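You operate a simulated robot arm through the tools that you are given. There is no shell and no other tool.

The job below is to be done with a simulated two-armed robot. You get a single attempt, and the scene is never put back.

JOB
Pack V57 into the open parcel, fold both flaps, smooth the rippled tape.
Fine: Both flaps end flat. Use the felt block till no ripples show, and put it back. Set down upright: what you pick out, felt block. What is to be rubbed or washed off counts as gone when no trace of it is left.
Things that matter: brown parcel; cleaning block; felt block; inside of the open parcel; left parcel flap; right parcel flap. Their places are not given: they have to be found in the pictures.

The check looks at the end state, three seconds after you hand in, the way a careful person would. Anything else that was tipped, shoved, dropped, spilled or broken makes it a failure. Flat cloth is picked up by pressing the open fingertips on it (5 to 10 N) and closing them slowly along it; thin cloth reads only 2 to 8 mm in the jaws.

ROBOT AND FRAMES
Two 6-joint arms with fingered hands on one trunk that stands fixed in place. Base frame: the origin is at the foot of the trunk, x ahead of it, y to its left, z up; the work surface is at about z = 432. Lengths are in mm, angles in degrees, forces in N, time in s.
The left shoulder is at [20, 157, 829], the right one opposite. With the tool pointing down near the work surface each hand reaches from about 220 to 780 mm from the base axis, measured 20 degrees to its own side. Payload 4.1 kg a hand.
The TCP of each hand is the grasp point between the finger pads, 33 mm short of the fingertips. In the tool frame z runs along the fingers and y along their closing line. The gripper opens to 112 mm; its body begins 39 mm behind the TCP. The gripper is a hand of 4 fingers: y runs from the thumb to the fingers, the wrist lies at [-16, -118, -200] in the tool frame.
Orientation is told as [roll, pitch, yaw] about the base's x, y, z axes, in that order, counted from this pose: with the fingers straight down and the wrist toward the robot, the tool's x, y and z point along [0, 1, 0], [1, 0, 0] and [0, 0, -1] of the base frame.

CONTROLS
- The arms move only by the tool nudge_tool. It takes "left_motion", "right_motion" or both (then of equal length, played together; a hand with none holds still); each is a list of rows, each a list of 6 numbers: the turn, a rotation vector about the tool's x, y, z in units of 4 degrees (1.0 is 4 degrees), then the shift along the tool's x, y, z in units of 50 mm (1.0 is 50 mm). In form: [[rx, ry, rz, dx, dy, dz], ...]. A call has 1 to 20 rows; each row shifts and turns the commanded pose from where the row before left it, along the tool's axes as they then stand. A call with a number of a shift or a turn outside -1 to 1 is refused whole. Rows are played at 5 a second. More than 50 mm and 8.6 degrees between two rows, and nothing of the call is played. A pose out of reach is approached as far as the arm can. The call stops where the force on the tool passes 40 N (or 10 N more than at its start, if that is more) or the arm is blocked; 0.2 s more then pass. In this call time passes only in rows, and 0.2 s behind the last. The reply holds the time, the measured pose of the TCP, the force on the tool along the base axes, the opening and the grip force, in the units named above and with some noise, with the torque about the TCP (base axes, N m) and any sound that the robot's microphone picked up, and new pictures: "views" is both (left out), scene, wrist or none (wrist: the cameras of the hands that moved).
- Cameras (640 x 400 px; columns grow to the right, rows downward): "scene" is now at [44.6, 23.8, 1442.2]; the picture's right is [0.29, -0.96, 0.00], its down [-0.72, -0.22, -0.66] and it looks along [0.63, 0.19, -0.75] (base axes); focal length 267 px, centre (320, 200). "left" rides on the left gripper at [-66, -89, -130] in its tool frame; the picture's right is [-0.79, -0.29, 0.54], its down [0.55, -0.71, 0.44] and it looks along [0.26, 0.64, 0.72] (tool axes); focal length 247 px, centre (320, 200). "right" rides on the right gripper at [66, -89, -130] in its tool frame; the picture's right is [-0.79, 0.29, -0.54], its down [-0.55, -0.71, 0.44] and it looks along [-0.26, 0.64, 0.72] (tool axes); focal length 247 px, centre (320, 200).
- set_fingers(index, middle, ring, thumb_bend, thumb_turn, hand): sets how far each is bent, from 0 (flat) to 1 (curled in); at 0.3 the hand is open as for a grip, at 0.7 the pads meet at the TCP. One left out holds its place. A second passes; each finger stops where it meets its share of the squeeze, and holds until it gets a number again. It is the only way to open and close the hand. It gives what a move gives, with no picture; readings hold the bend of each and the force on the fingers (four entries, about 0 where the hand has none), thumb and palm. thumb_turn goes from beside the hand (0) to across from the fingers (1), as for a grip.
- aim_head(pan, tilt): turns the head with the scene camera to pan (to the left, within 86 degrees either way) and tilt (down, from -29 to 69), counted from straight ahead of the robot. It gives what a move gives, and a new picture of the scene camera.
- probe_pixels(camera, pixels): for up to 12 pixels [column, row] of the newest picture of that camera ("zoom" is the newest enlarged one), the place [x, y, z] in the base frame of the surface seen there, good to about 3 mm. The clock stands still meanwhile.
- inspect(camera, box): a new picture of the part [left, top, right, bottom] of that camera's present view, enlarged. The clock stands still meanwhile.
- finish_job(): hands the job in; it is judged then, once.

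Open the grippers and draw the arms clear of the work before you hand the job in, unless the task says otherwise.

The tools are called after "Emit:" as a command line: name --argument value ..., lists and objects as JSON in quotes. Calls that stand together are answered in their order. nudge_tool: Moves the arms, as the interface text tells. Its arguments: {"type":"object","properties":{"left_motion":{"type":"array","items":{"type":"array","items":{"type":"number"}}},"right_motion":{"type":"array","items":{"type":"array","items":{"type":"number"}}},"views":{"type":"string","enum":["both","scene","wrist","none"]}},"required":[]} The other tools are called the same way: set_fingers (index, middle, ring, thumb_bend, thumb_turn, hand) moves the fingers one by one; aim_head (pan, tilt) turns the head that bears the scene camera; probe_pixels (camera, pixels) gives the place of the surface under pixels of a picture; inspect (camera, box) takes an enlarged picture of a part of a camera's view; finish_job () hands the job in.

At the start:

```text
time: 0.0
left_tcp_pos: [349.5, 418.8, 1085.5]
left_ee_rot: [-0.1, 0.0, 23.9]
left_wrist_force: [-0.2, 0.3, -0.8]
left_ft_torque: [0.01, 0.01, 0.01]
left_grip_width: 111.4
left_grasp_force: 0.1
left_shape: jaw
left_bend: [0.3, 0.3, 0.3, 0.3, 0.98]
left_finger forces: [0.0, 0.0, 0.1, 0.0, 0.0, 0.1]
right_tcp_pos: [506.3, 1.1, 1102.2]
right_ee_rot: [-0.1, 0.0, 23.9]
right_wrist_force: [-0.2, 0.1, -0.1]
right_ft_torque: [0.0, 0.0, 0.0]
right_grip_width: 111.5
right_grasp_force: 0.0
right_shape: jaw
right_bend: [0.3, 0.3, 0.3, 0.3, 0.98]
right_finger forces: [0.1, 0.0, 0.1, 0.0, 0.0, 0.1]
head pan, tilt (commanded): [16.7, 49.0]
```

scene: 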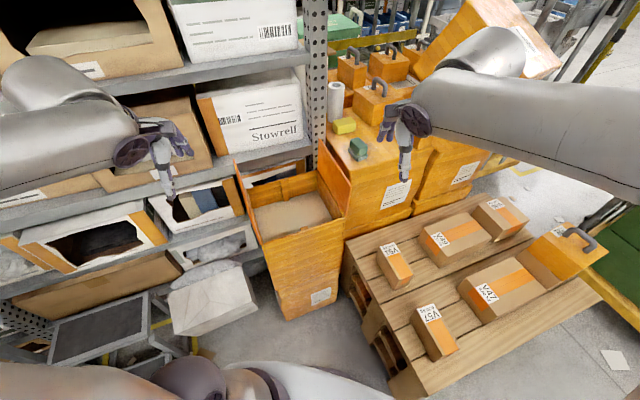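
right: 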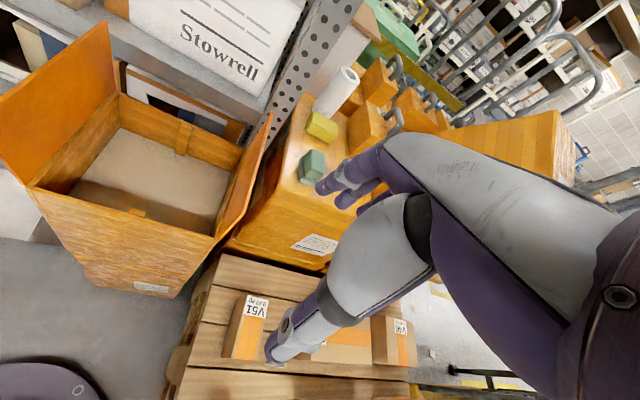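
left: 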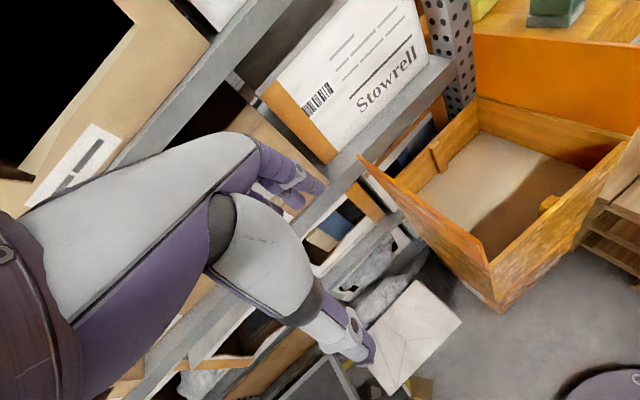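

The scene picture shows an open orange parcel near (295,220), boxes with labels on a pallet near (395,265), (435,330), (495,290), and a yellow and a green block near (345,126) and (358,149). I'll enlarge these areas to read the labels.

Emit:
inspect --camera "scene" --box '[340, 180, 600, 380]'

Emit:
inspect --camera "scene" --box '[220, 60, 420, 200]'

Emit:
inspect --camera "scene" --box '[220, 140, 380, 330]'

```text
2.00 times, centred on (470, 280) of scene
```

zoom: 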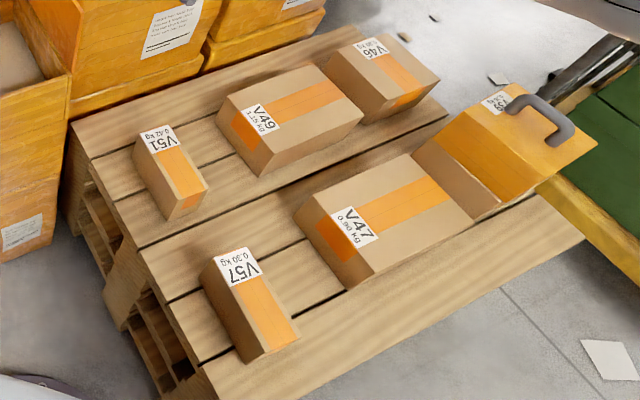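

```text
2.86 times, centred on (320, 130) of scene
```

zoom: 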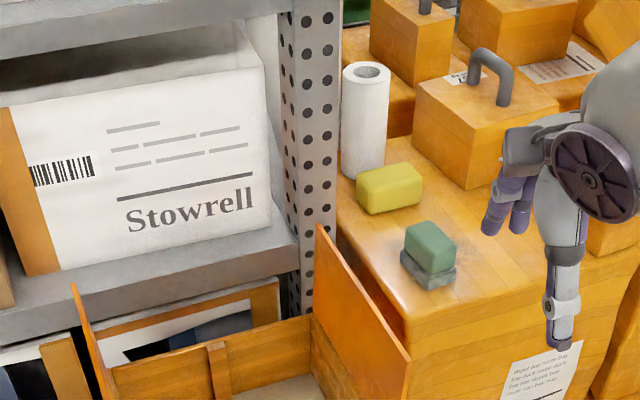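

```text
2.11 times, centred on (300, 235) of scene
```

zoom: 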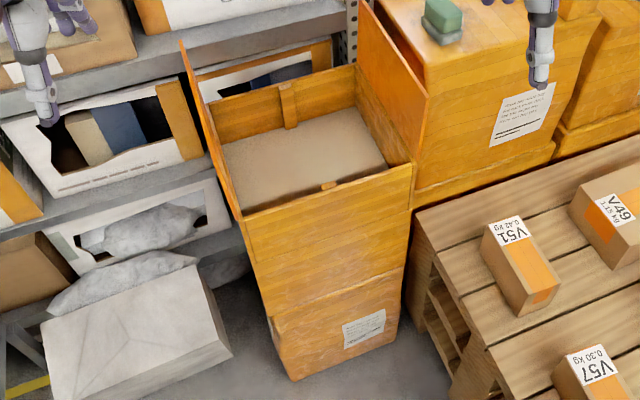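

The label at (433,318) seems to read V57 and the one at (390,249) V51. I'll enlarge further to be certain, and look for the rippled tape.

Emit:
inspect --camera "scene" --box '[405, 295, 469, 365]'

Emit:
inspect --camera "scene" --box '[370, 235, 425, 295]'

Emit:
inspect --camera "scene" --box '[450, 220, 610, 330]'

Emit:
inspect --camera "scene" --box '[410, 190, 540, 270]'

Emit:
inspect --camera "scene" --box '[320, 70, 400, 170]'

```text
5.71 times, centred on (437, 330) of scene
```

zoom: 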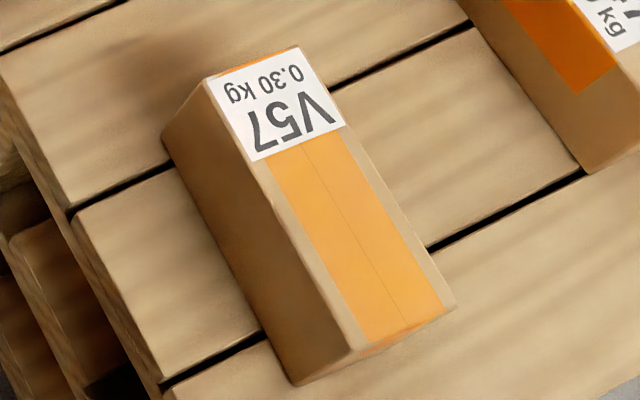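

```text
6.67 times, centred on (398, 265) of scene
```

zoom: 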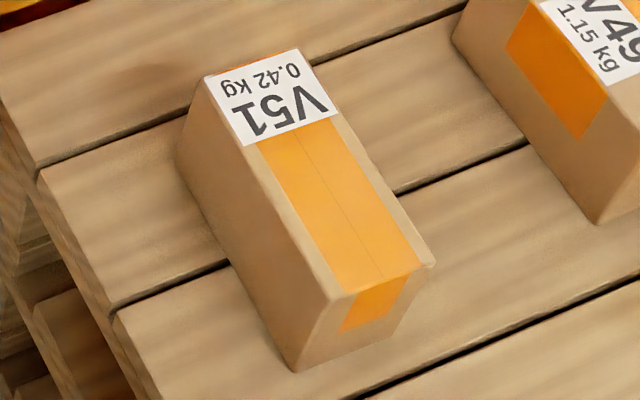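

```text
3.64 times, centred on (530, 275) of scene
```

zoom: 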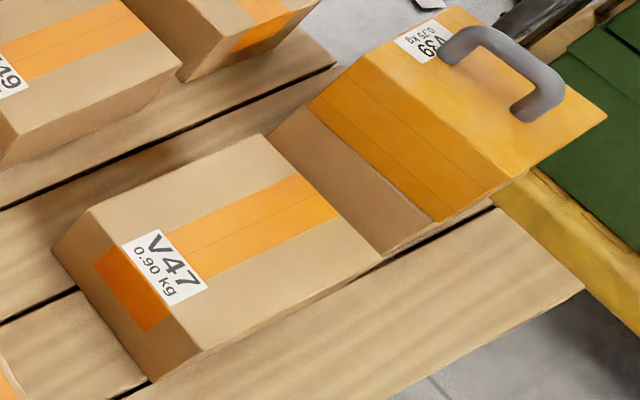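

```text
4.92 times, centred on (475, 230) of scene
```

zoom: 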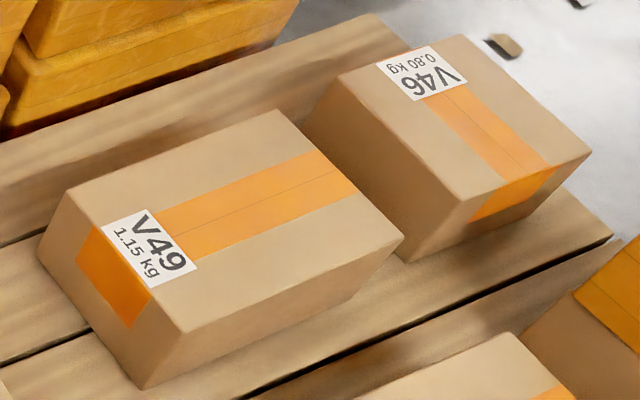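

```text
4.00 times, centred on (360, 120) of scene
```

zoom: 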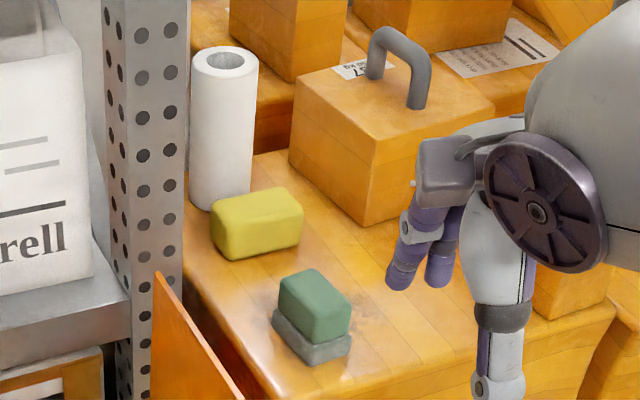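

V57 is confirmed at scene (437,330). No rippled tape is visible yet, so I'll turn the head to look around for the brown parcel.

Emit:
aim_head --pan -35 --tilt 45

Emit:
aim_head --pan 60 --tilt 45

Emit:
aim_head --pan 10 --tilt 60

```text
time: 1.2
left_tcp_pos: [349.1, 418.7, 1085.3]
left_ee_rot: [-0.1, 0.0, 23.9]
left_wrist_force: [0.5, -0.5, -0.6]
left_ft_torque: [-0.01, 0.0, 0.02]
left_grip_width: 111.5
left_grasp_force: 0.0
left_shape: jaw
left_bend: [0.3, 0.3, 0.3, 0.3, 0.98]
left_finger forces: [0.0, 0.1, 0.1, 0.0, 0.1, 0.1]
right_tcp_pos: [505.0, 0.6, 1103.8]
right_ee_rot: [0.0, 0.0, 23.7]
right_wrist_force: [0.1, 0.0, 1.0]
right_ft_torque: [0.0, 0.0, 0.01]
right_grip_width: 111.6
right_grasp_force: 0.2
right_shape: jaw
right_bend: [0.3, 0.3, 0.3, 0.3, 0.98]
right_finger forces: [0.1, 0.1, 0.0, 0.1, 0.0, 0.0]
head pan, tilt (commanded): [-35.0, 45.0]
```

scene: 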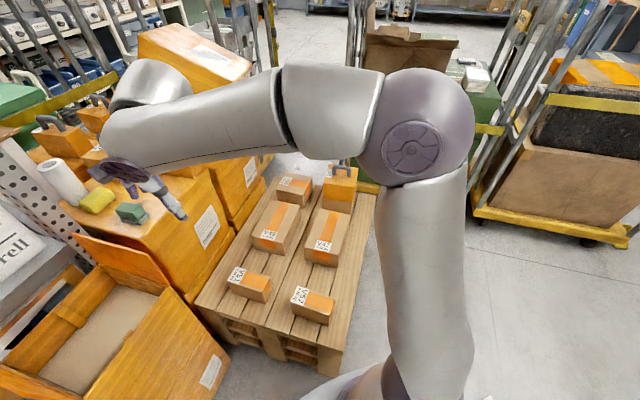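

```text
time: 2.9
left_tcp_pos: [349.9, 419.0, 1085.8]
left_ee_rot: [0.0, 0.0, 23.9]
left_wrist_force: [-0.5, -0.2, -0.2]
left_ft_torque: [0.0, -0.01, -0.02]
left_grip_width: 111.7
left_grasp_force: 0.0
left_shape: jaw
left_bend: [0.3, 0.3, 0.3, 0.3, 0.98]
left_finger forces: [0.1, 0.0, 0.1, 0.0, 0.0, 0.0]
right_tcp_pos: [504.3, -0.7, 1102.2]
right_ee_rot: [0.0, 0.1, 24.0]
right_wrist_force: [0.0, -1.7, -0.4]
right_ft_torque: [0.02, 0.02, -0.01]
right_grip_width: 111.8
right_grasp_force: 0.1
right_shape: jaw
right_bend: [0.3, 0.3, 0.3, 0.3, 0.98]
right_finger forces: [0.0, 0.0, 0.0, 0.1, 0.0, 0.1]
head pan, tilt (commanded): [60.0, 45.0]
```

scene: 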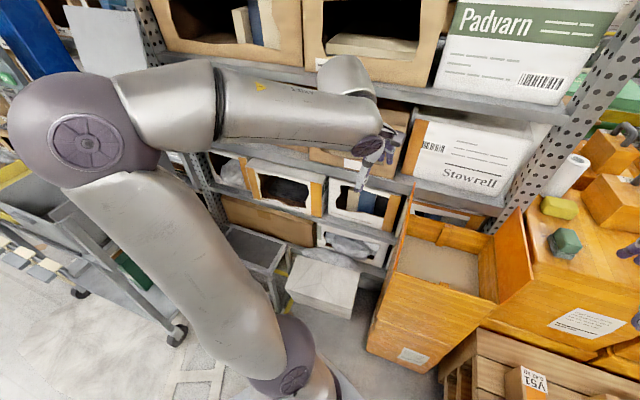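

```text
time: 4.1
left_tcp_pos: [348.9, 417.3, 1084.7]
left_ee_rot: [0.1, 0.0, 23.8]
left_wrist_force: [0.6, -0.8, 0.6]
left_ft_torque: [0.05, -0.03, -0.03]
left_grip_width: 111.5
left_grasp_force: 0.0
left_shape: jaw
left_bend: [0.3, 0.3, 0.3, 0.3, 0.98]
left_finger forces: [0.0, 0.0, 0.0, 0.1, 0.0, 0.0]
right_tcp_pos: [505.5, -0.4, 1102.4]
right_ee_rot: [0.0, 0.0, 24.0]
right_wrist_force: [0.1, -0.2, 1.1]
right_ft_torque: [0.01, 0.0, -0.01]
right_grip_width: 111.9
right_grasp_force: 0.0
right_shape: jaw
right_bend: [0.3, 0.3, 0.3, 0.3, 0.98]
right_finger forces: [0.0, 0.0, 0.0, 0.1, 0.0, 0.0]
head pan, tilt (commanded): [10.0, 60.0]
```

scene: 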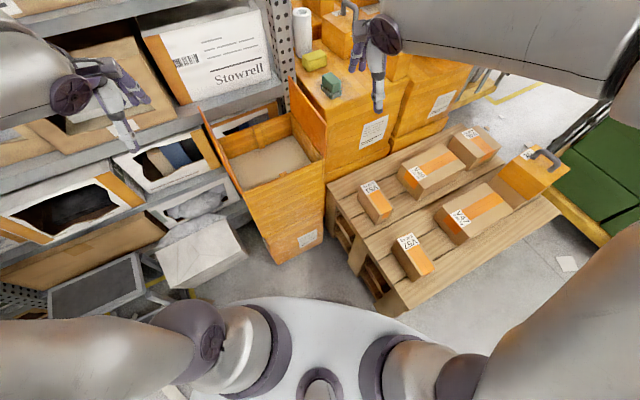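

Still no clear tape ripples. I'll probe the main surfaces for their positions and enlarge the front of the open parcel and the left-hand objects.

Emit:
inspect --camera "scene" --box '[200, 100, 340, 270]'

Emit:
inspect --camera "scene" --box '[40, 180, 250, 320]'

Emit:
inspect --camera "scene" --box '[340, 110, 580, 290]'

Emit:
probe_pixels --camera "scene" --pixels '[[270, 160], [215, 130], [310, 115], [375, 200], [415, 262], [430, 175], [475, 210], [475, 145], [530, 175], [330, 85], [312, 60], [350, 290]]'

```text
2.35 times, centred on (270, 185) of scene
```

zoom: 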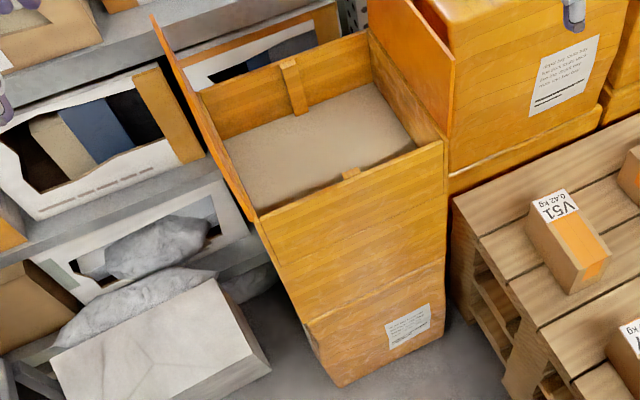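

```text
2.86 times, centred on (145, 250) of scene
```

zoom: 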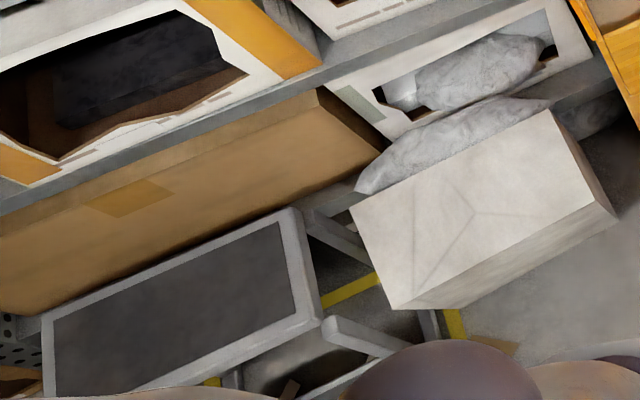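

```text
2.22 times, centred on (460, 200) of scene
```

zoom: 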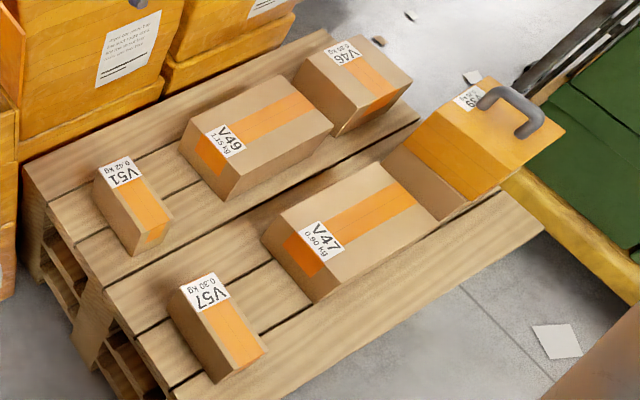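

```text
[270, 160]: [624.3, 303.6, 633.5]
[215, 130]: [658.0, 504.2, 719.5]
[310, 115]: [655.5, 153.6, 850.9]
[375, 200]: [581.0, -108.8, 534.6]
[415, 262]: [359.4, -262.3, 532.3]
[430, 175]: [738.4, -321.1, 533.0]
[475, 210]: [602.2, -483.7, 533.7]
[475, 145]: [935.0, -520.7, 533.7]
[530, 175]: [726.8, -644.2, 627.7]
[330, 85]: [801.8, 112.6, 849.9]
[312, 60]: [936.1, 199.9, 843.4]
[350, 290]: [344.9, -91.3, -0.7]
```

The labelled boxes' tapes look smooth from here. I'll enlarge parts of the wrist pictures, where the arms hide less.

Emit:
inspect --camera "right" --box '[220, 60, 420, 190]'

Emit:
inspect --camera "right" --box '[0, 20, 280, 300]'

Emit:
inspect --camera "left" --box '[340, 0, 640, 400]'

Emit:
inspect --camera "left" --box '[40, 0, 460, 200]'

```text
3.08 times, centred on (320, 125) of right
```

zoom: 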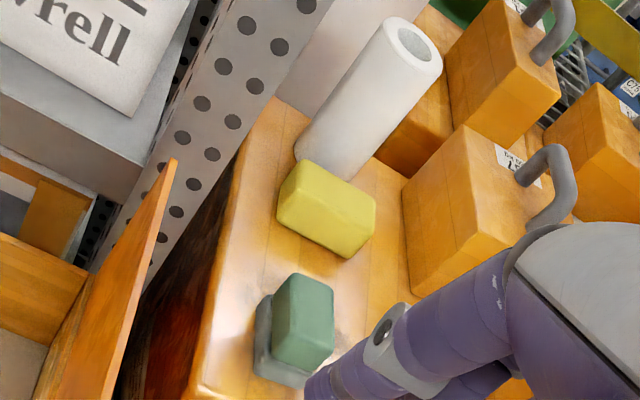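

```text
1.43 times, centred on (140, 160) of right
```

zoom: 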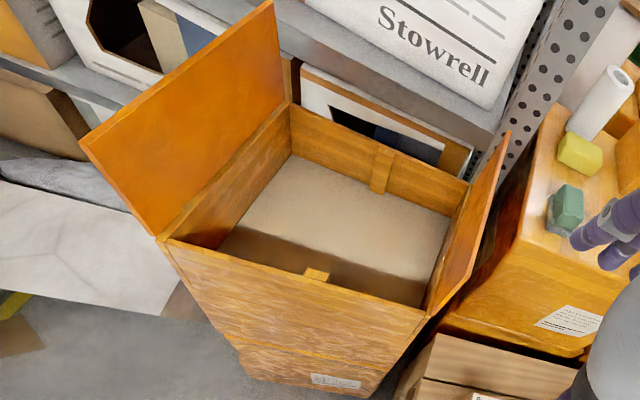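

```text
1.00 times, centred on (490, 200) of left (not enlarged: the box is as wide or as high as the picture)
```

zoom: 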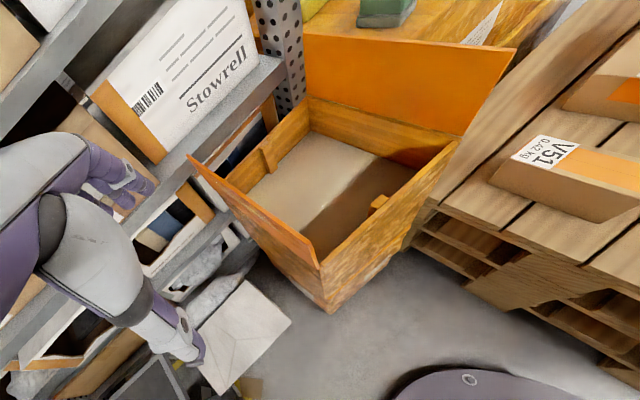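

```text
1.52 times, centred on (250, 100) of left
```

zoom: 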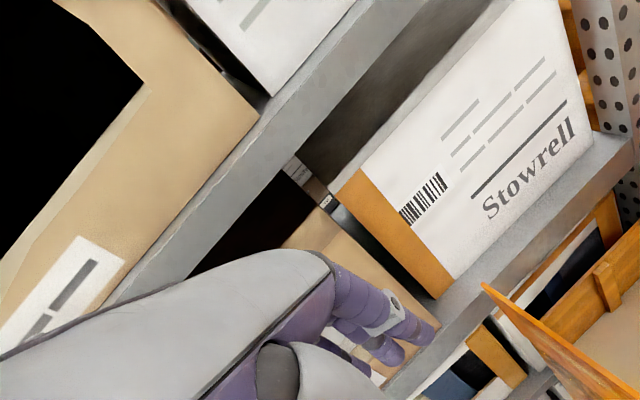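

Behind the left hand, around scene (110,90), a brown parcel lies on a shelf. I'll enlarge it and measure it.

Emit:
inspect --camera "scene" --box '[20, 30, 200, 150]'

Emit:
probe_pixels --camera "scene" --pixels '[[90, 120], [160, 105], [120, 55], [40, 130], [140, 90], [330, 80], [313, 60], [302, 30], [400, 75], [375, 130], [297, 90], [205, 110]]'

```text
3.33 times, centred on (110, 90) of scene
```

zoom: 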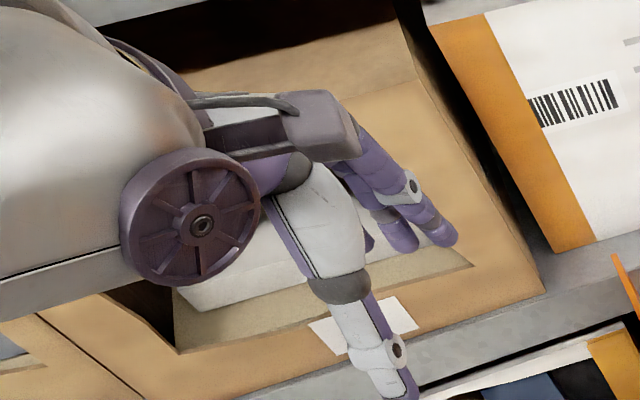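

```text
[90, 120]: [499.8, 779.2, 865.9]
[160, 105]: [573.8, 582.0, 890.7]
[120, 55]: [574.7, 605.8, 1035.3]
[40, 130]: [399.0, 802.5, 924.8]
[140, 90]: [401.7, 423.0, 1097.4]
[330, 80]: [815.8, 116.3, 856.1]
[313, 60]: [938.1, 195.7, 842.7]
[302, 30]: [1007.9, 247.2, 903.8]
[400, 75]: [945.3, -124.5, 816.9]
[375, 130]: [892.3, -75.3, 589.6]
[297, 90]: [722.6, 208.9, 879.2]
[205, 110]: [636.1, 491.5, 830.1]
```

That is only a bin on the shelf. I'll turn the head toward the pallet's far end and study the V39 stack and the boxes' tapes closely.

Emit:
aim_head --pan -35 --tilt 40

Emit:
inspect --camera "scene" --box '[230, 180, 370, 290]'

Emit:
inspect --camera "scene" --box '[40, 180, 240, 340]'

```text
time: 5.2
left_tcp_pos: [348.9, 418.7, 1085.3]
left_ee_rot: [0.0, 0.1, 23.8]
left_wrist_force: [0.1, 0.2, 0.6]
left_ft_torque: [-0.04, 0.0, 0.01]
left_grip_width: 111.7
left_grasp_force: 0.1
left_shape: jaw
left_bend: [0.3, 0.3, 0.3, 0.3, 0.98]
left_finger forces: [0.1, 0.0, 0.0, 0.0, 0.0, 0.1]
right_tcp_pos: [505.6, 0.8, 1101.7]
right_ee_rot: [0.0, 0.0, 23.9]
right_wrist_force: [0.3, 0.8, 0.3]
right_ft_torque: [0.02, -0.02, -0.02]
right_grip_width: 111.6
right_grasp_force: 0.1
right_shape: jaw
right_bend: [0.3, 0.3, 0.3, 0.3, 0.98]
right_finger forces: [0.1, 0.0, 0.0, 0.1, 0.0, 0.0]
head pan, tilt (commanded): [-35.0, 40.0]
```

scene: 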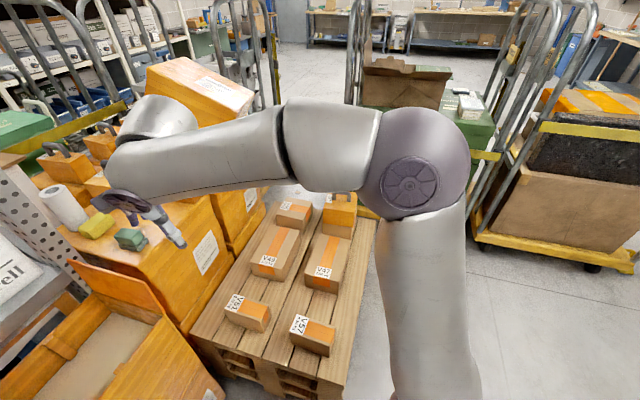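

```text
3.64 times, centred on (300, 235) of scene
```

zoom: 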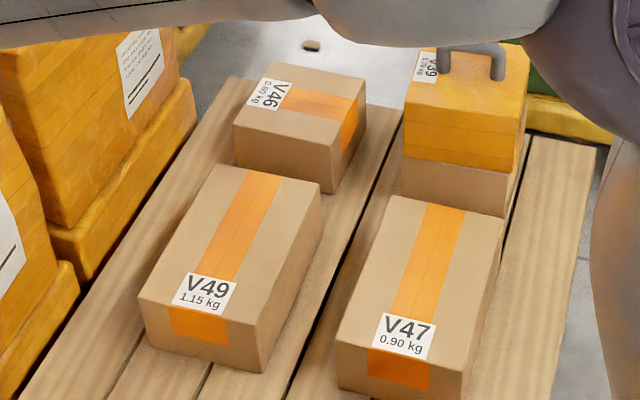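

```text
2.50 times, centred on (140, 260) of scene
```

zoom: 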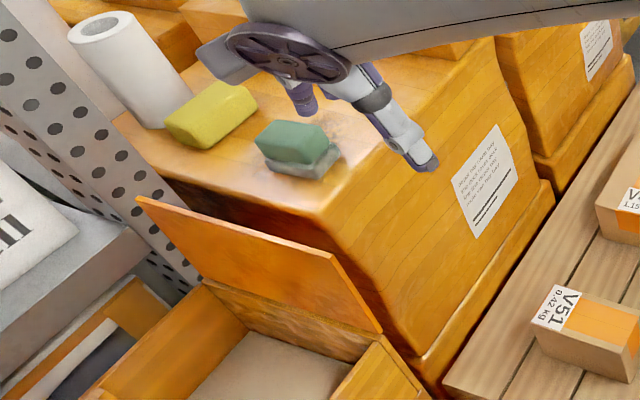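

V39 sits on a brown box at the pallet's far end. Now I'll enlarge the front face of the open parcel, which in the left-hand camera near (545,250) shows a streaky pattern.

Emit:
inspect --camera "left" --box '[440, 130, 640, 320]'

Emit:
inspect --camera "right" --box '[20, 170, 240, 300]'

Emit:
aim_head --pan 25 --tilt 52

Emit:
inspect --camera "scene" --box '[240, 120, 400, 330]'

```text
2.11 times, centred on (540, 225) of left
```

zoom: 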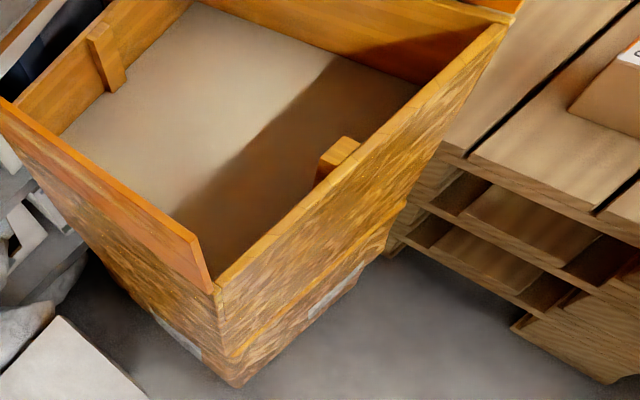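

```text
2.91 times, centred on (130, 235) of right
```

zoom: 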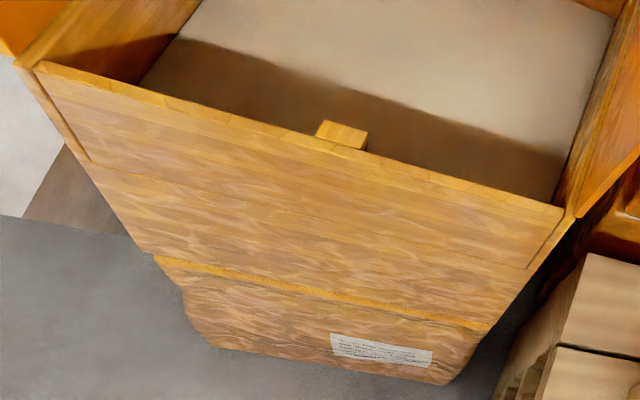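

```text
time: 6.5
left_tcp_pos: [350.0, 418.6, 1085.3]
left_ee_rot: [0.0, 0.0, 23.8]
left_wrist_force: [0.1, 0.2, -0.1]
left_ft_torque: [0.01, 0.01, 0.03]
left_grip_width: 111.5
left_grasp_force: 0.1
left_shape: jaw
left_bend: [0.3, 0.3, 0.3, 0.3, 0.98]
left_finger forces: [0.0, 0.0, 0.0, 0.0, 0.0, 0.1]
right_tcp_pos: [506.3, -0.0, 1103.5]
right_ee_rot: [0.0, 0.1, 23.9]
right_wrist_force: [-0.1, -0.1, 0.0]
right_ft_torque: [0.0, 0.03, 0.02]
right_grip_width: 111.7
right_grasp_force: 0.1
right_shape: jaw
right_bend: [0.3, 0.3, 0.3, 0.3, 0.98]
right_finger forces: [0.0, 0.0, 0.1, 0.1, 0.1, 0.0]
head pan, tilt (commanded): [25.0, 52.0]
```

scene: 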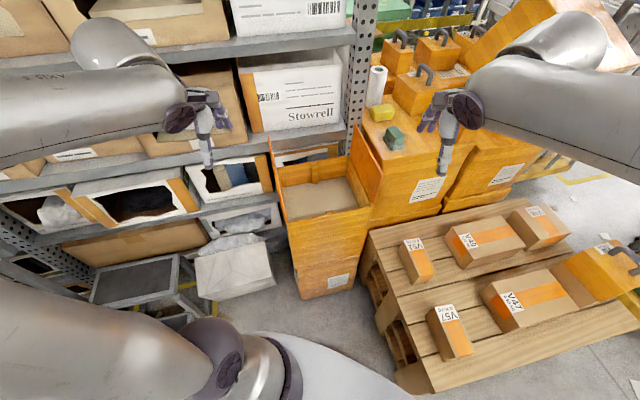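

```text
1.90 times, centred on (320, 225) of scene
```

zoom: 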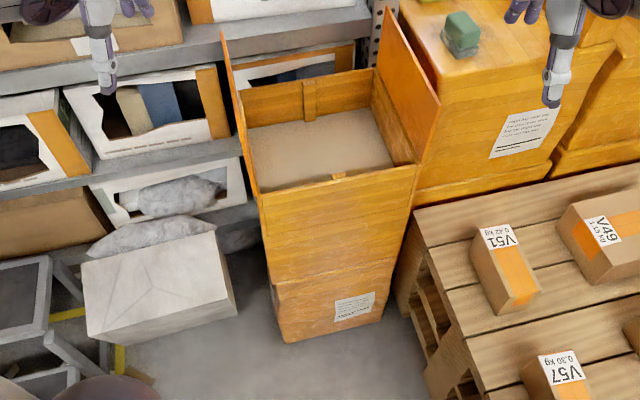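

The open parcel's front seems plain. I'll enlarge each box's tape as much as I can to find ripples.

Emit:
inspect --camera "scene" --box '[445, 205, 525, 270]'

Emit:
inspect --camera "scene" --box '[480, 260, 570, 330]'

Emit:
inspect --camera "scene" --box '[500, 195, 570, 245]'

Emit:
inspect --camera "scene" --box '[560, 220, 640, 310]'

Emit:
inspect --camera "scene" --box '[350, 0, 640, 200]'

Emit:
inspect --camera "scene" --box '[60, 200, 300, 320]'

```text
6.15 times, centred on (485, 238) of scene
```

zoom: 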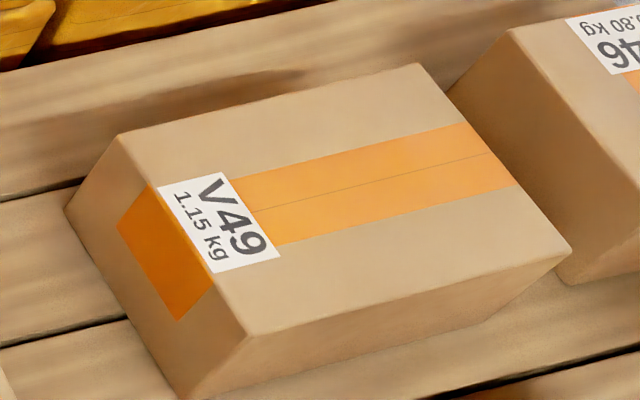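

```text
5.71 times, centred on (525, 295) of scene
```

zoom: 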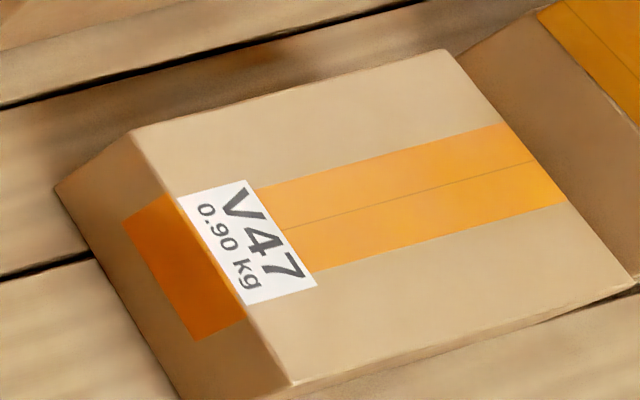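

```text
8.00 times, centred on (535, 220) of scene
```

zoom: 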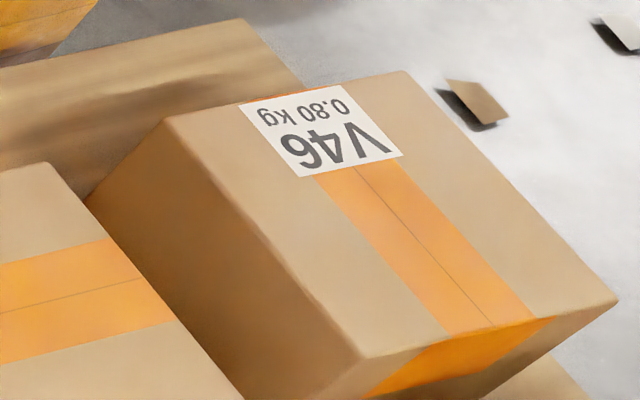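

```text
4.44 times, centred on (600, 265) of scene
```

zoom: 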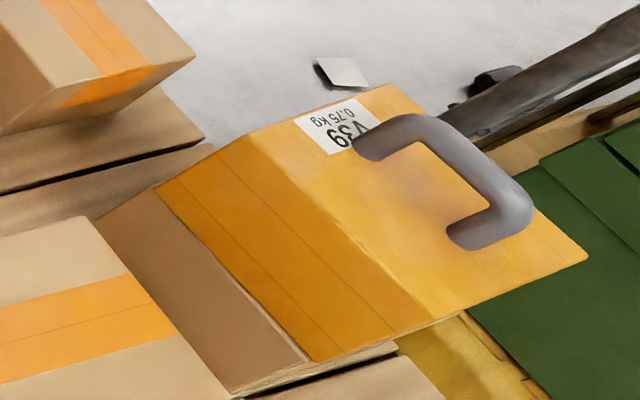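

```text
2.00 times, centred on (495, 100) of scene
```

zoom: 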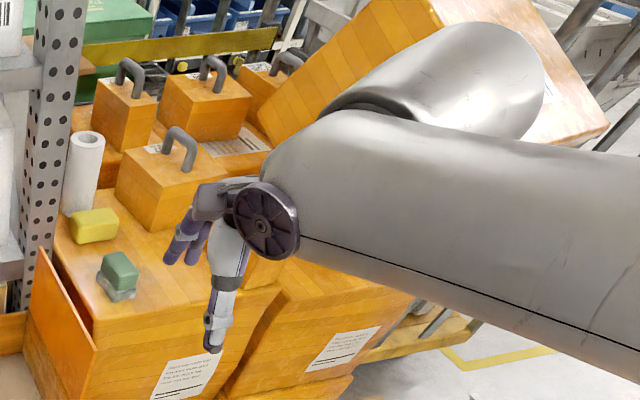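

```text
2.67 times, centred on (180, 260) of scene
```

zoom: 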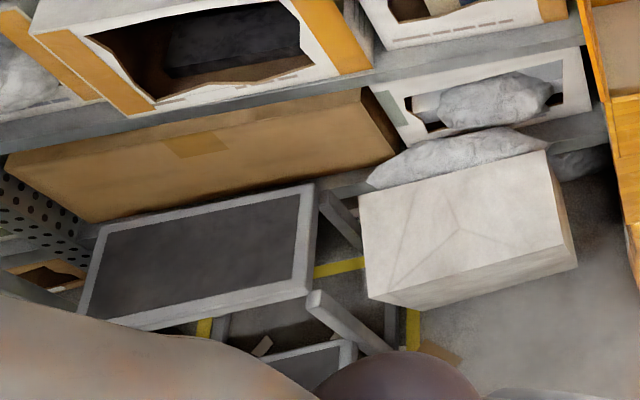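

The right arm hides part of the crates. I'll draw the right hand back and to the right (free air at z 1100) to uncover the view.

Emit:
nudge_tool --right_motion '[[0, 0, 0, -0.55, -0.79, 0], [0, 0, 0, -0.55, -0.79, 0], [0, 0, 0, -0.55, -0.79, 0], [0, 0, 0, -0.55, -0.79, 0], [0, 0, 0, -0.55, -0.79, 0], [0, 0, 0, -0.55, -0.79, 0], [0, 0, 0, -0.55, -0.79, 0], [0, 0, 0, -0.55, -0.79, 0]]' --views "both"

```text
time: 8.3
left_tcp_pos: [349.5, 419.5, 1085.3]
left_ee_rot: [0.0, 0.0, 23.8]
left_wrist_force: [-0.4, -0.2, -0.3]
left_ft_torque: [0.0, -0.01, 0.01]
left_grip_width: 111.7
left_grasp_force: 0.0
left_shape: jaw
left_bend: [0.3, 0.3, 0.3, 0.3, 0.98]
left_finger forces: [0.0, 0.1, 0.0, 0.1, 0.0, 0.0]
right_tcp_pos: [306.1, -331.4, 1102.2]
right_ee_rot: [0.0, 0.1, 24.0]
right_wrist_force: [0.6, -0.3, -0.5]
right_ft_torque: [0.01, 0.01, 0.01]
right_grip_width: 112.0
right_grasp_force: 0.0
right_shape: jaw
right_bend: [0.3, 0.3, 0.3, 0.3, 0.98]
right_finger forces: [0.1, 0.0, 0.0, 0.0, 0.0, 0.0]
head pan, tilt (commanded): [25.0, 52.0]
```

scene: 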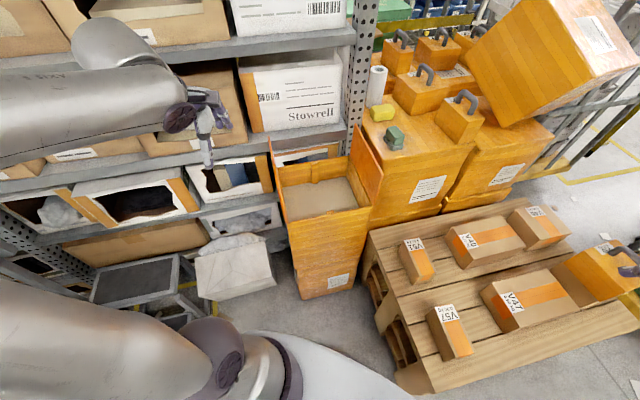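
right: 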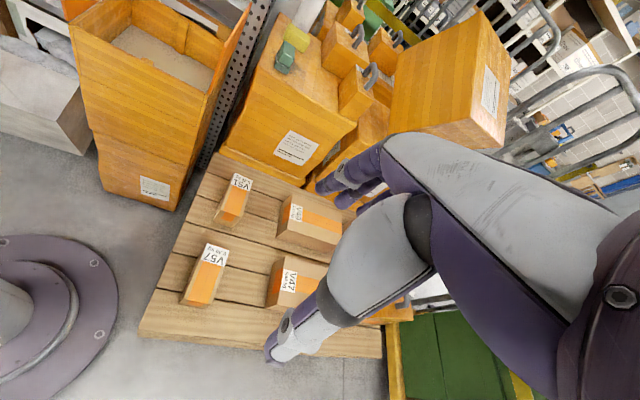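

Now the crates are uncovered. I'll enlarge the crate tops and the area around the green and yellow blocks.

Emit:
inspect --camera "scene" --box '[350, 20, 520, 180]'

Emit:
inspect --camera "scene" --box '[360, 80, 440, 160]'

Emit:
inspect --camera "right" --box '[200, 0, 420, 200]'

Emit:
probe_pixels --camera "scene" --pixels '[[395, 132], [395, 145], [382, 108], [383, 116], [410, 110], [420, 150], [378, 85], [405, 155], [445, 140], [460, 95], [430, 90], [380, 140]]'

```text
2.50 times, centred on (435, 100) of scene
```

zoom: 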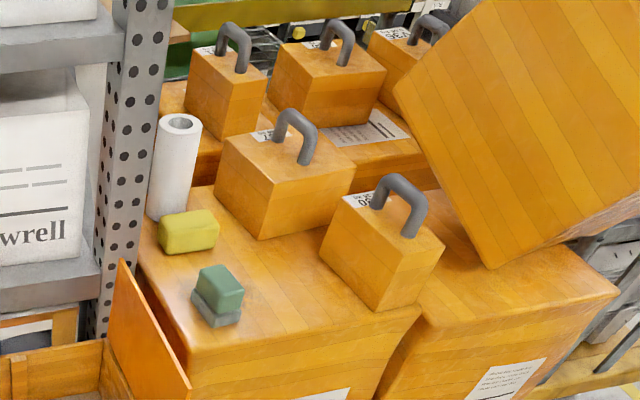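

```text
5.00 times, centred on (400, 120) of scene
```

zoom: 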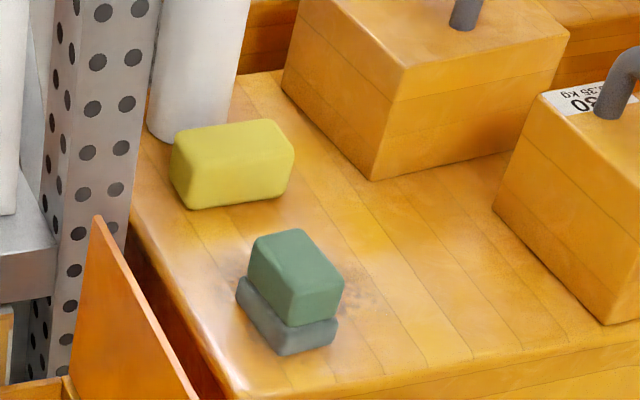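

```text
2.00 times, centred on (310, 100) of right
```

zoom: 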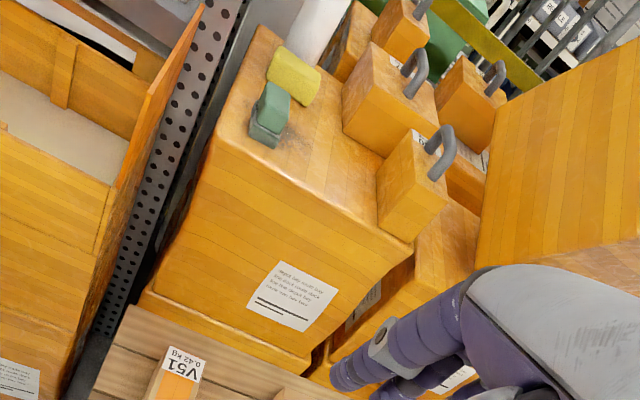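

```text
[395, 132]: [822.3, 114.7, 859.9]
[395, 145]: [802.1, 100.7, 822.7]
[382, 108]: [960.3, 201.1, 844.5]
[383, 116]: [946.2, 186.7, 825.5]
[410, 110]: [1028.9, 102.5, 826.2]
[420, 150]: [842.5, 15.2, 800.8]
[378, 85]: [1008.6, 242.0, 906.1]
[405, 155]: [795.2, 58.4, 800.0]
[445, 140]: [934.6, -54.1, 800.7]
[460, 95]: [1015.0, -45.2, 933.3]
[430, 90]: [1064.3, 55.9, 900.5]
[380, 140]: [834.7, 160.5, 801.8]
```

Around the green block on the crate top (z≈800) there are some brownish marks near (413,118) and (389,115). I'll enlarge much more there.

Emit:
inspect --camera "scene" --box '[378, 120, 422, 155]'

Emit:
inspect --camera "right" --box '[265, 20, 325, 90]'

Emit:
inspect --camera "scene" --box '[260, 130, 390, 310]'

Emit:
inspect --camera "right" --box '[170, 160, 350, 330]'

```text
11.43 times, centred on (400, 138) of scene
```

zoom: 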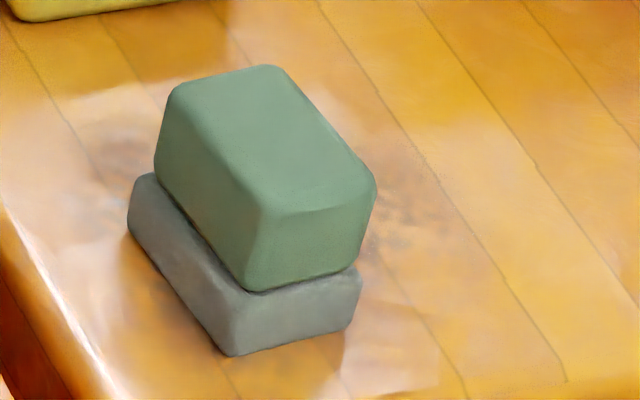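

```text
5.71 times, centred on (295, 55) of right
```

zoom: 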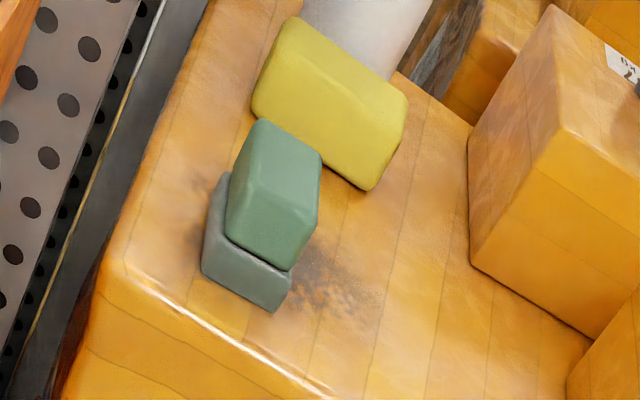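

```text
2.22 times, centred on (325, 220) of scene
```

zoom: 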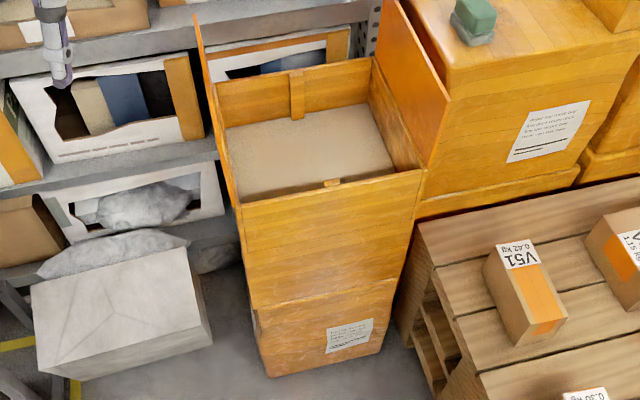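

```text
2.35 times, centred on (260, 245) of right
```

zoom: 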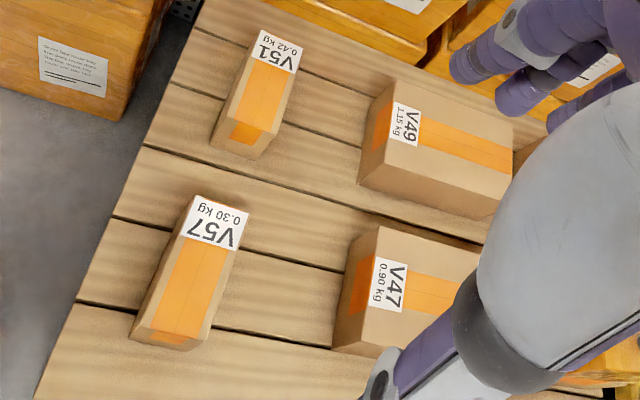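

The crate top shows only a faint mottled patch by the green block. I'll measure the open parcel's geometry: rim corners, flap tips and floor.

Emit:
probe_pixels --camera "zoom" --pixels '[[10, 10]]'

Emit:
inspect --camera "scene" --box '[260, 130, 390, 220]'

```text
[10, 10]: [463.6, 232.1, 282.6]
```

```text
4.44 times, centred on (325, 175) of scene
```

zoom: 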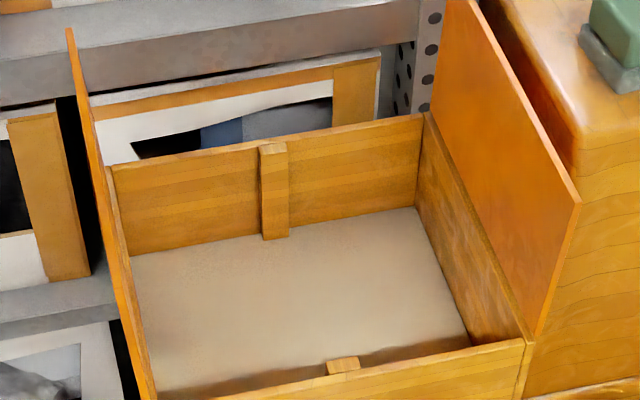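

Emit:
probe_pixels --camera "zoom" --pixels '[[112, 167], [423, 116], [524, 342], [70, 32], [452, 4], [578, 205], [540, 330], [275, 150], [345, 365], [150, 385], [132, 260], [460, 330]]'

Emit:
probe_pixels --camera "zoom" --pixels '[[430, 130], [300, 385], [420, 380], [490, 355], [150, 160], [380, 125], [415, 212], [240, 300], [350, 300], [85, 100], [110, 250], [140, 360]]'

```text
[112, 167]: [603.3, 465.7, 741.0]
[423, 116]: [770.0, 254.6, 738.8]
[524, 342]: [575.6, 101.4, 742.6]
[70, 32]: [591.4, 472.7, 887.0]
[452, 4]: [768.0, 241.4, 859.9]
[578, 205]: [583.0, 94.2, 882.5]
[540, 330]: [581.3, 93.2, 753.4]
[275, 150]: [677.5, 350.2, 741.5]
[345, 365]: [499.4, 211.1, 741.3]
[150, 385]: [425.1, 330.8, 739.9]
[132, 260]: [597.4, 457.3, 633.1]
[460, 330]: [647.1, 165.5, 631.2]
```

```text
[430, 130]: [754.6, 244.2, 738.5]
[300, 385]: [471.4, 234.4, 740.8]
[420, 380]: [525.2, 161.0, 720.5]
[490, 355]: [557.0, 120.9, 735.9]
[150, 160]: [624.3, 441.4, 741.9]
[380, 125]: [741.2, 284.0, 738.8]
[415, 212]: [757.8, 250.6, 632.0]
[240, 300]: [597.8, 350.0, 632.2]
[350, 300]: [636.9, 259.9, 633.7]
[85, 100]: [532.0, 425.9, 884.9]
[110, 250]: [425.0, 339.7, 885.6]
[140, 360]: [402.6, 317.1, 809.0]
```

Both flaps' outer faces are turned away from the head camera. The right-hand camera sees the right flap's outer face obliquely near (225,60), so I'll enlarge there.

Emit:
inspect --camera "right" --box '[185, 0, 265, 170]'

Emit:
inspect --camera "right" --box '[60, 0, 260, 210]'

Emit:
inspect --camera "left" --box '[340, 130, 540, 330]'

```text
2.35 times, centred on (225, 85) of right
```

zoom: 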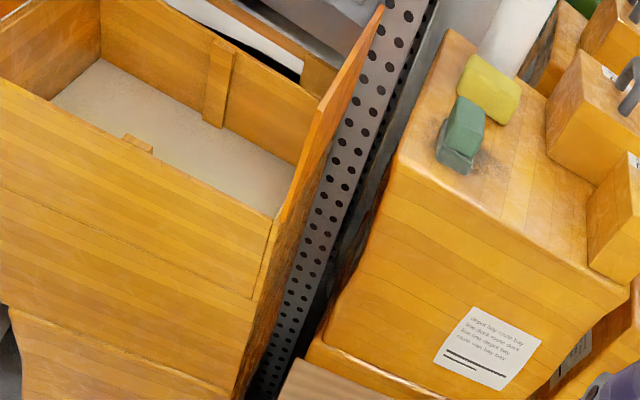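

```text
1.90 times, centred on (160, 105) of right
```

zoom: 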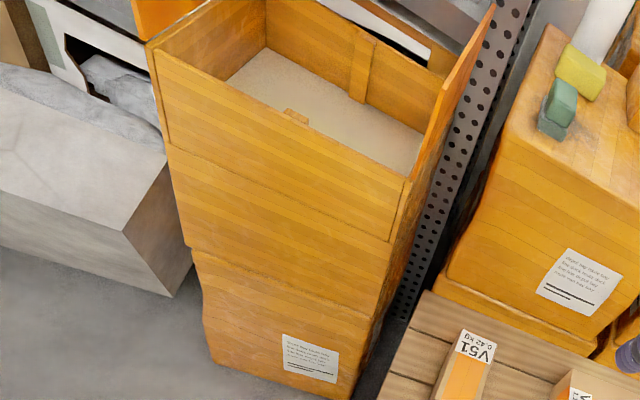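

```text
2.00 times, centred on (440, 230) of left
```

zoom: 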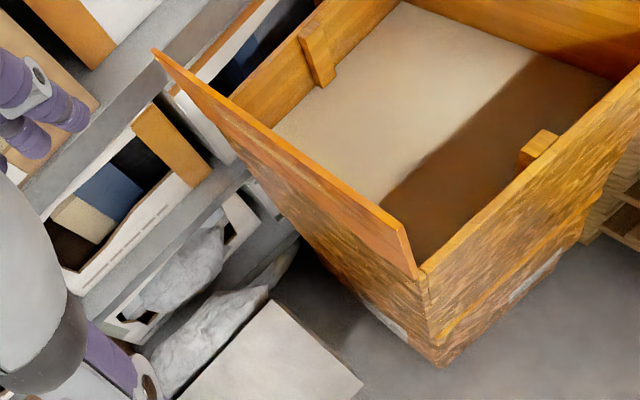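

The mottled patch looks like soft contact shadow. I'll look at the far left and far right to be sure no other brown parcel is within reach.

Emit:
aim_head --pan -75 --tilt 50

Emit:
aim_head --pan 80 --tilt 50

Emit:
aim_head --pan -20 --tilt 50

```text
time: 10.1
left_tcp_pos: [348.0, 417.7, 1085.8]
left_ee_rot: [0.0, 0.0, 23.8]
left_wrist_force: [-0.8, 0.1, -0.4]
left_ft_torque: [0.02, 0.02, -0.04]
left_grip_width: 111.6
left_grasp_force: 0.1
left_shape: jaw
left_bend: [0.3, 0.3, 0.3, 0.3, 0.98]
left_finger forces: [0.0, 0.1, 0.0, 0.0, 0.0, 0.0]
right_tcp_pos: [306.5, -331.2, 1101.4]
right_ee_rot: [0.1, -0.1, 23.9]
right_wrist_force: [-0.6, -0.5, -0.3]
right_ft_torque: [0.02, -0.01, -0.01]
right_grip_width: 112.0
right_grasp_force: 0.0
right_shape: jaw
right_bend: [0.3, 0.3, 0.3, 0.3, 0.98]
right_finger forces: [0.1, 0.0, 0.0, 0.0, 0.1, 0.0]
head pan, tilt (commanded): [-75.0, 50.0]
```

scene: 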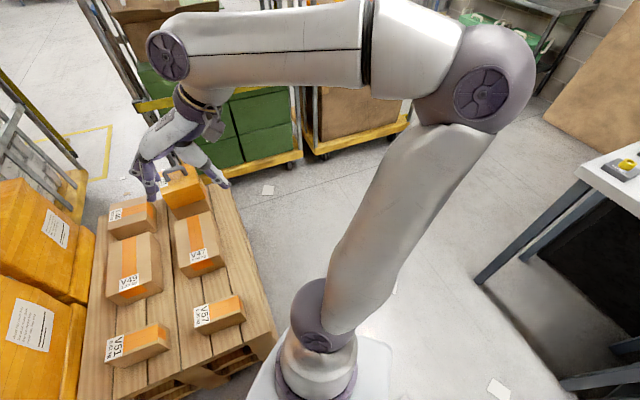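

```text
time: 12.5
left_tcp_pos: [350.4, 418.4, 1085.6]
left_ee_rot: [0.1, 0.0, 23.9]
left_wrist_force: [0.2, -0.1, -0.4]
left_ft_torque: [0.02, 0.01, 0.02]
left_grip_width: 111.7
left_grasp_force: 0.1
left_shape: jaw
left_bend: [0.3, 0.3, 0.3, 0.3, 0.98]
left_finger forces: [0.0, 0.0, 0.0, 0.0, 0.0, 0.0]
right_tcp_pos: [306.8, -330.3, 1102.2]
right_ee_rot: [0.0, 0.0, 23.9]
right_wrist_force: [-0.5, 0.4, 0.6]
right_ft_torque: [-0.04, 0.05, -0.02]
right_grip_width: 111.7
right_grasp_force: 0.0
right_shape: jaw
right_bend: [0.3, 0.3, 0.3, 0.3, 0.98]
right_finger forces: [0.1, 0.1, 0.0, 0.1, 0.0, 0.1]
head pan, tilt (commanded): [80.0, 50.0]
```

scene: 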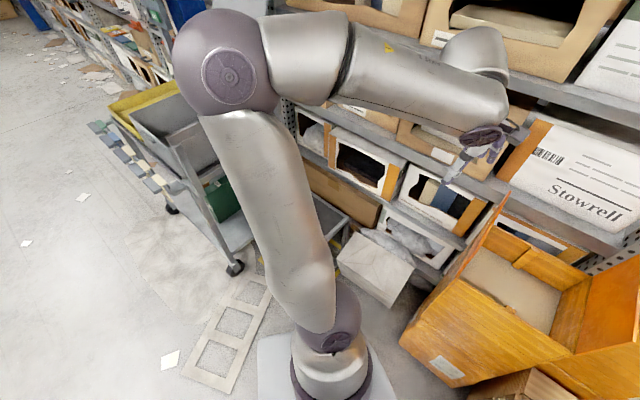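

```text
time: 14.2
left_tcp_pos: [350.2, 417.9, 1085.4]
left_ee_rot: [0.0, 0.0, 23.8]
left_wrist_force: [1.0, 0.2, 0.5]
left_ft_torque: [0.0, 0.0, 0.03]
left_grip_width: 111.2
left_grasp_force: 0.1
left_shape: jaw
left_bend: [0.3, 0.3, 0.3, 0.3, 0.98]
left_finger forces: [0.1, 0.1, 0.1, 0.0, 0.0, 0.1]
right_tcp_pos: [307.0, -330.6, 1102.1]
right_ee_rot: [0.0, 0.0, 23.9]
right_wrist_force: [-0.1, 0.4, 0.3]
right_ft_torque: [0.05, 0.0, 0.0]
right_grip_width: 111.4
right_grasp_force: 0.0
right_shape: jaw
right_bend: [0.3, 0.3, 0.3, 0.3, 0.98]
right_finger forces: [0.0, 0.0, 0.0, 0.0, 0.1, 0.0]
head pan, tilt (commanded): [-20.0, 50.0]
```

scene: 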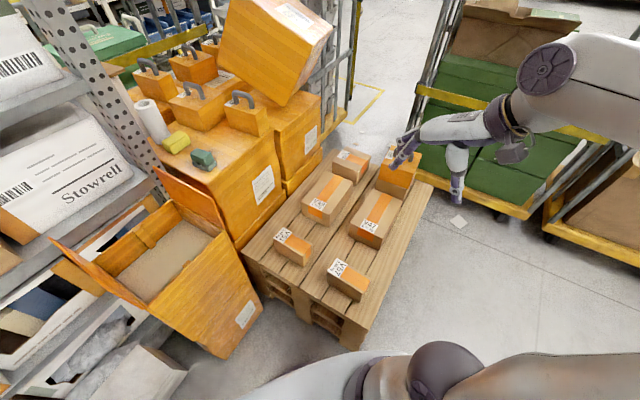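

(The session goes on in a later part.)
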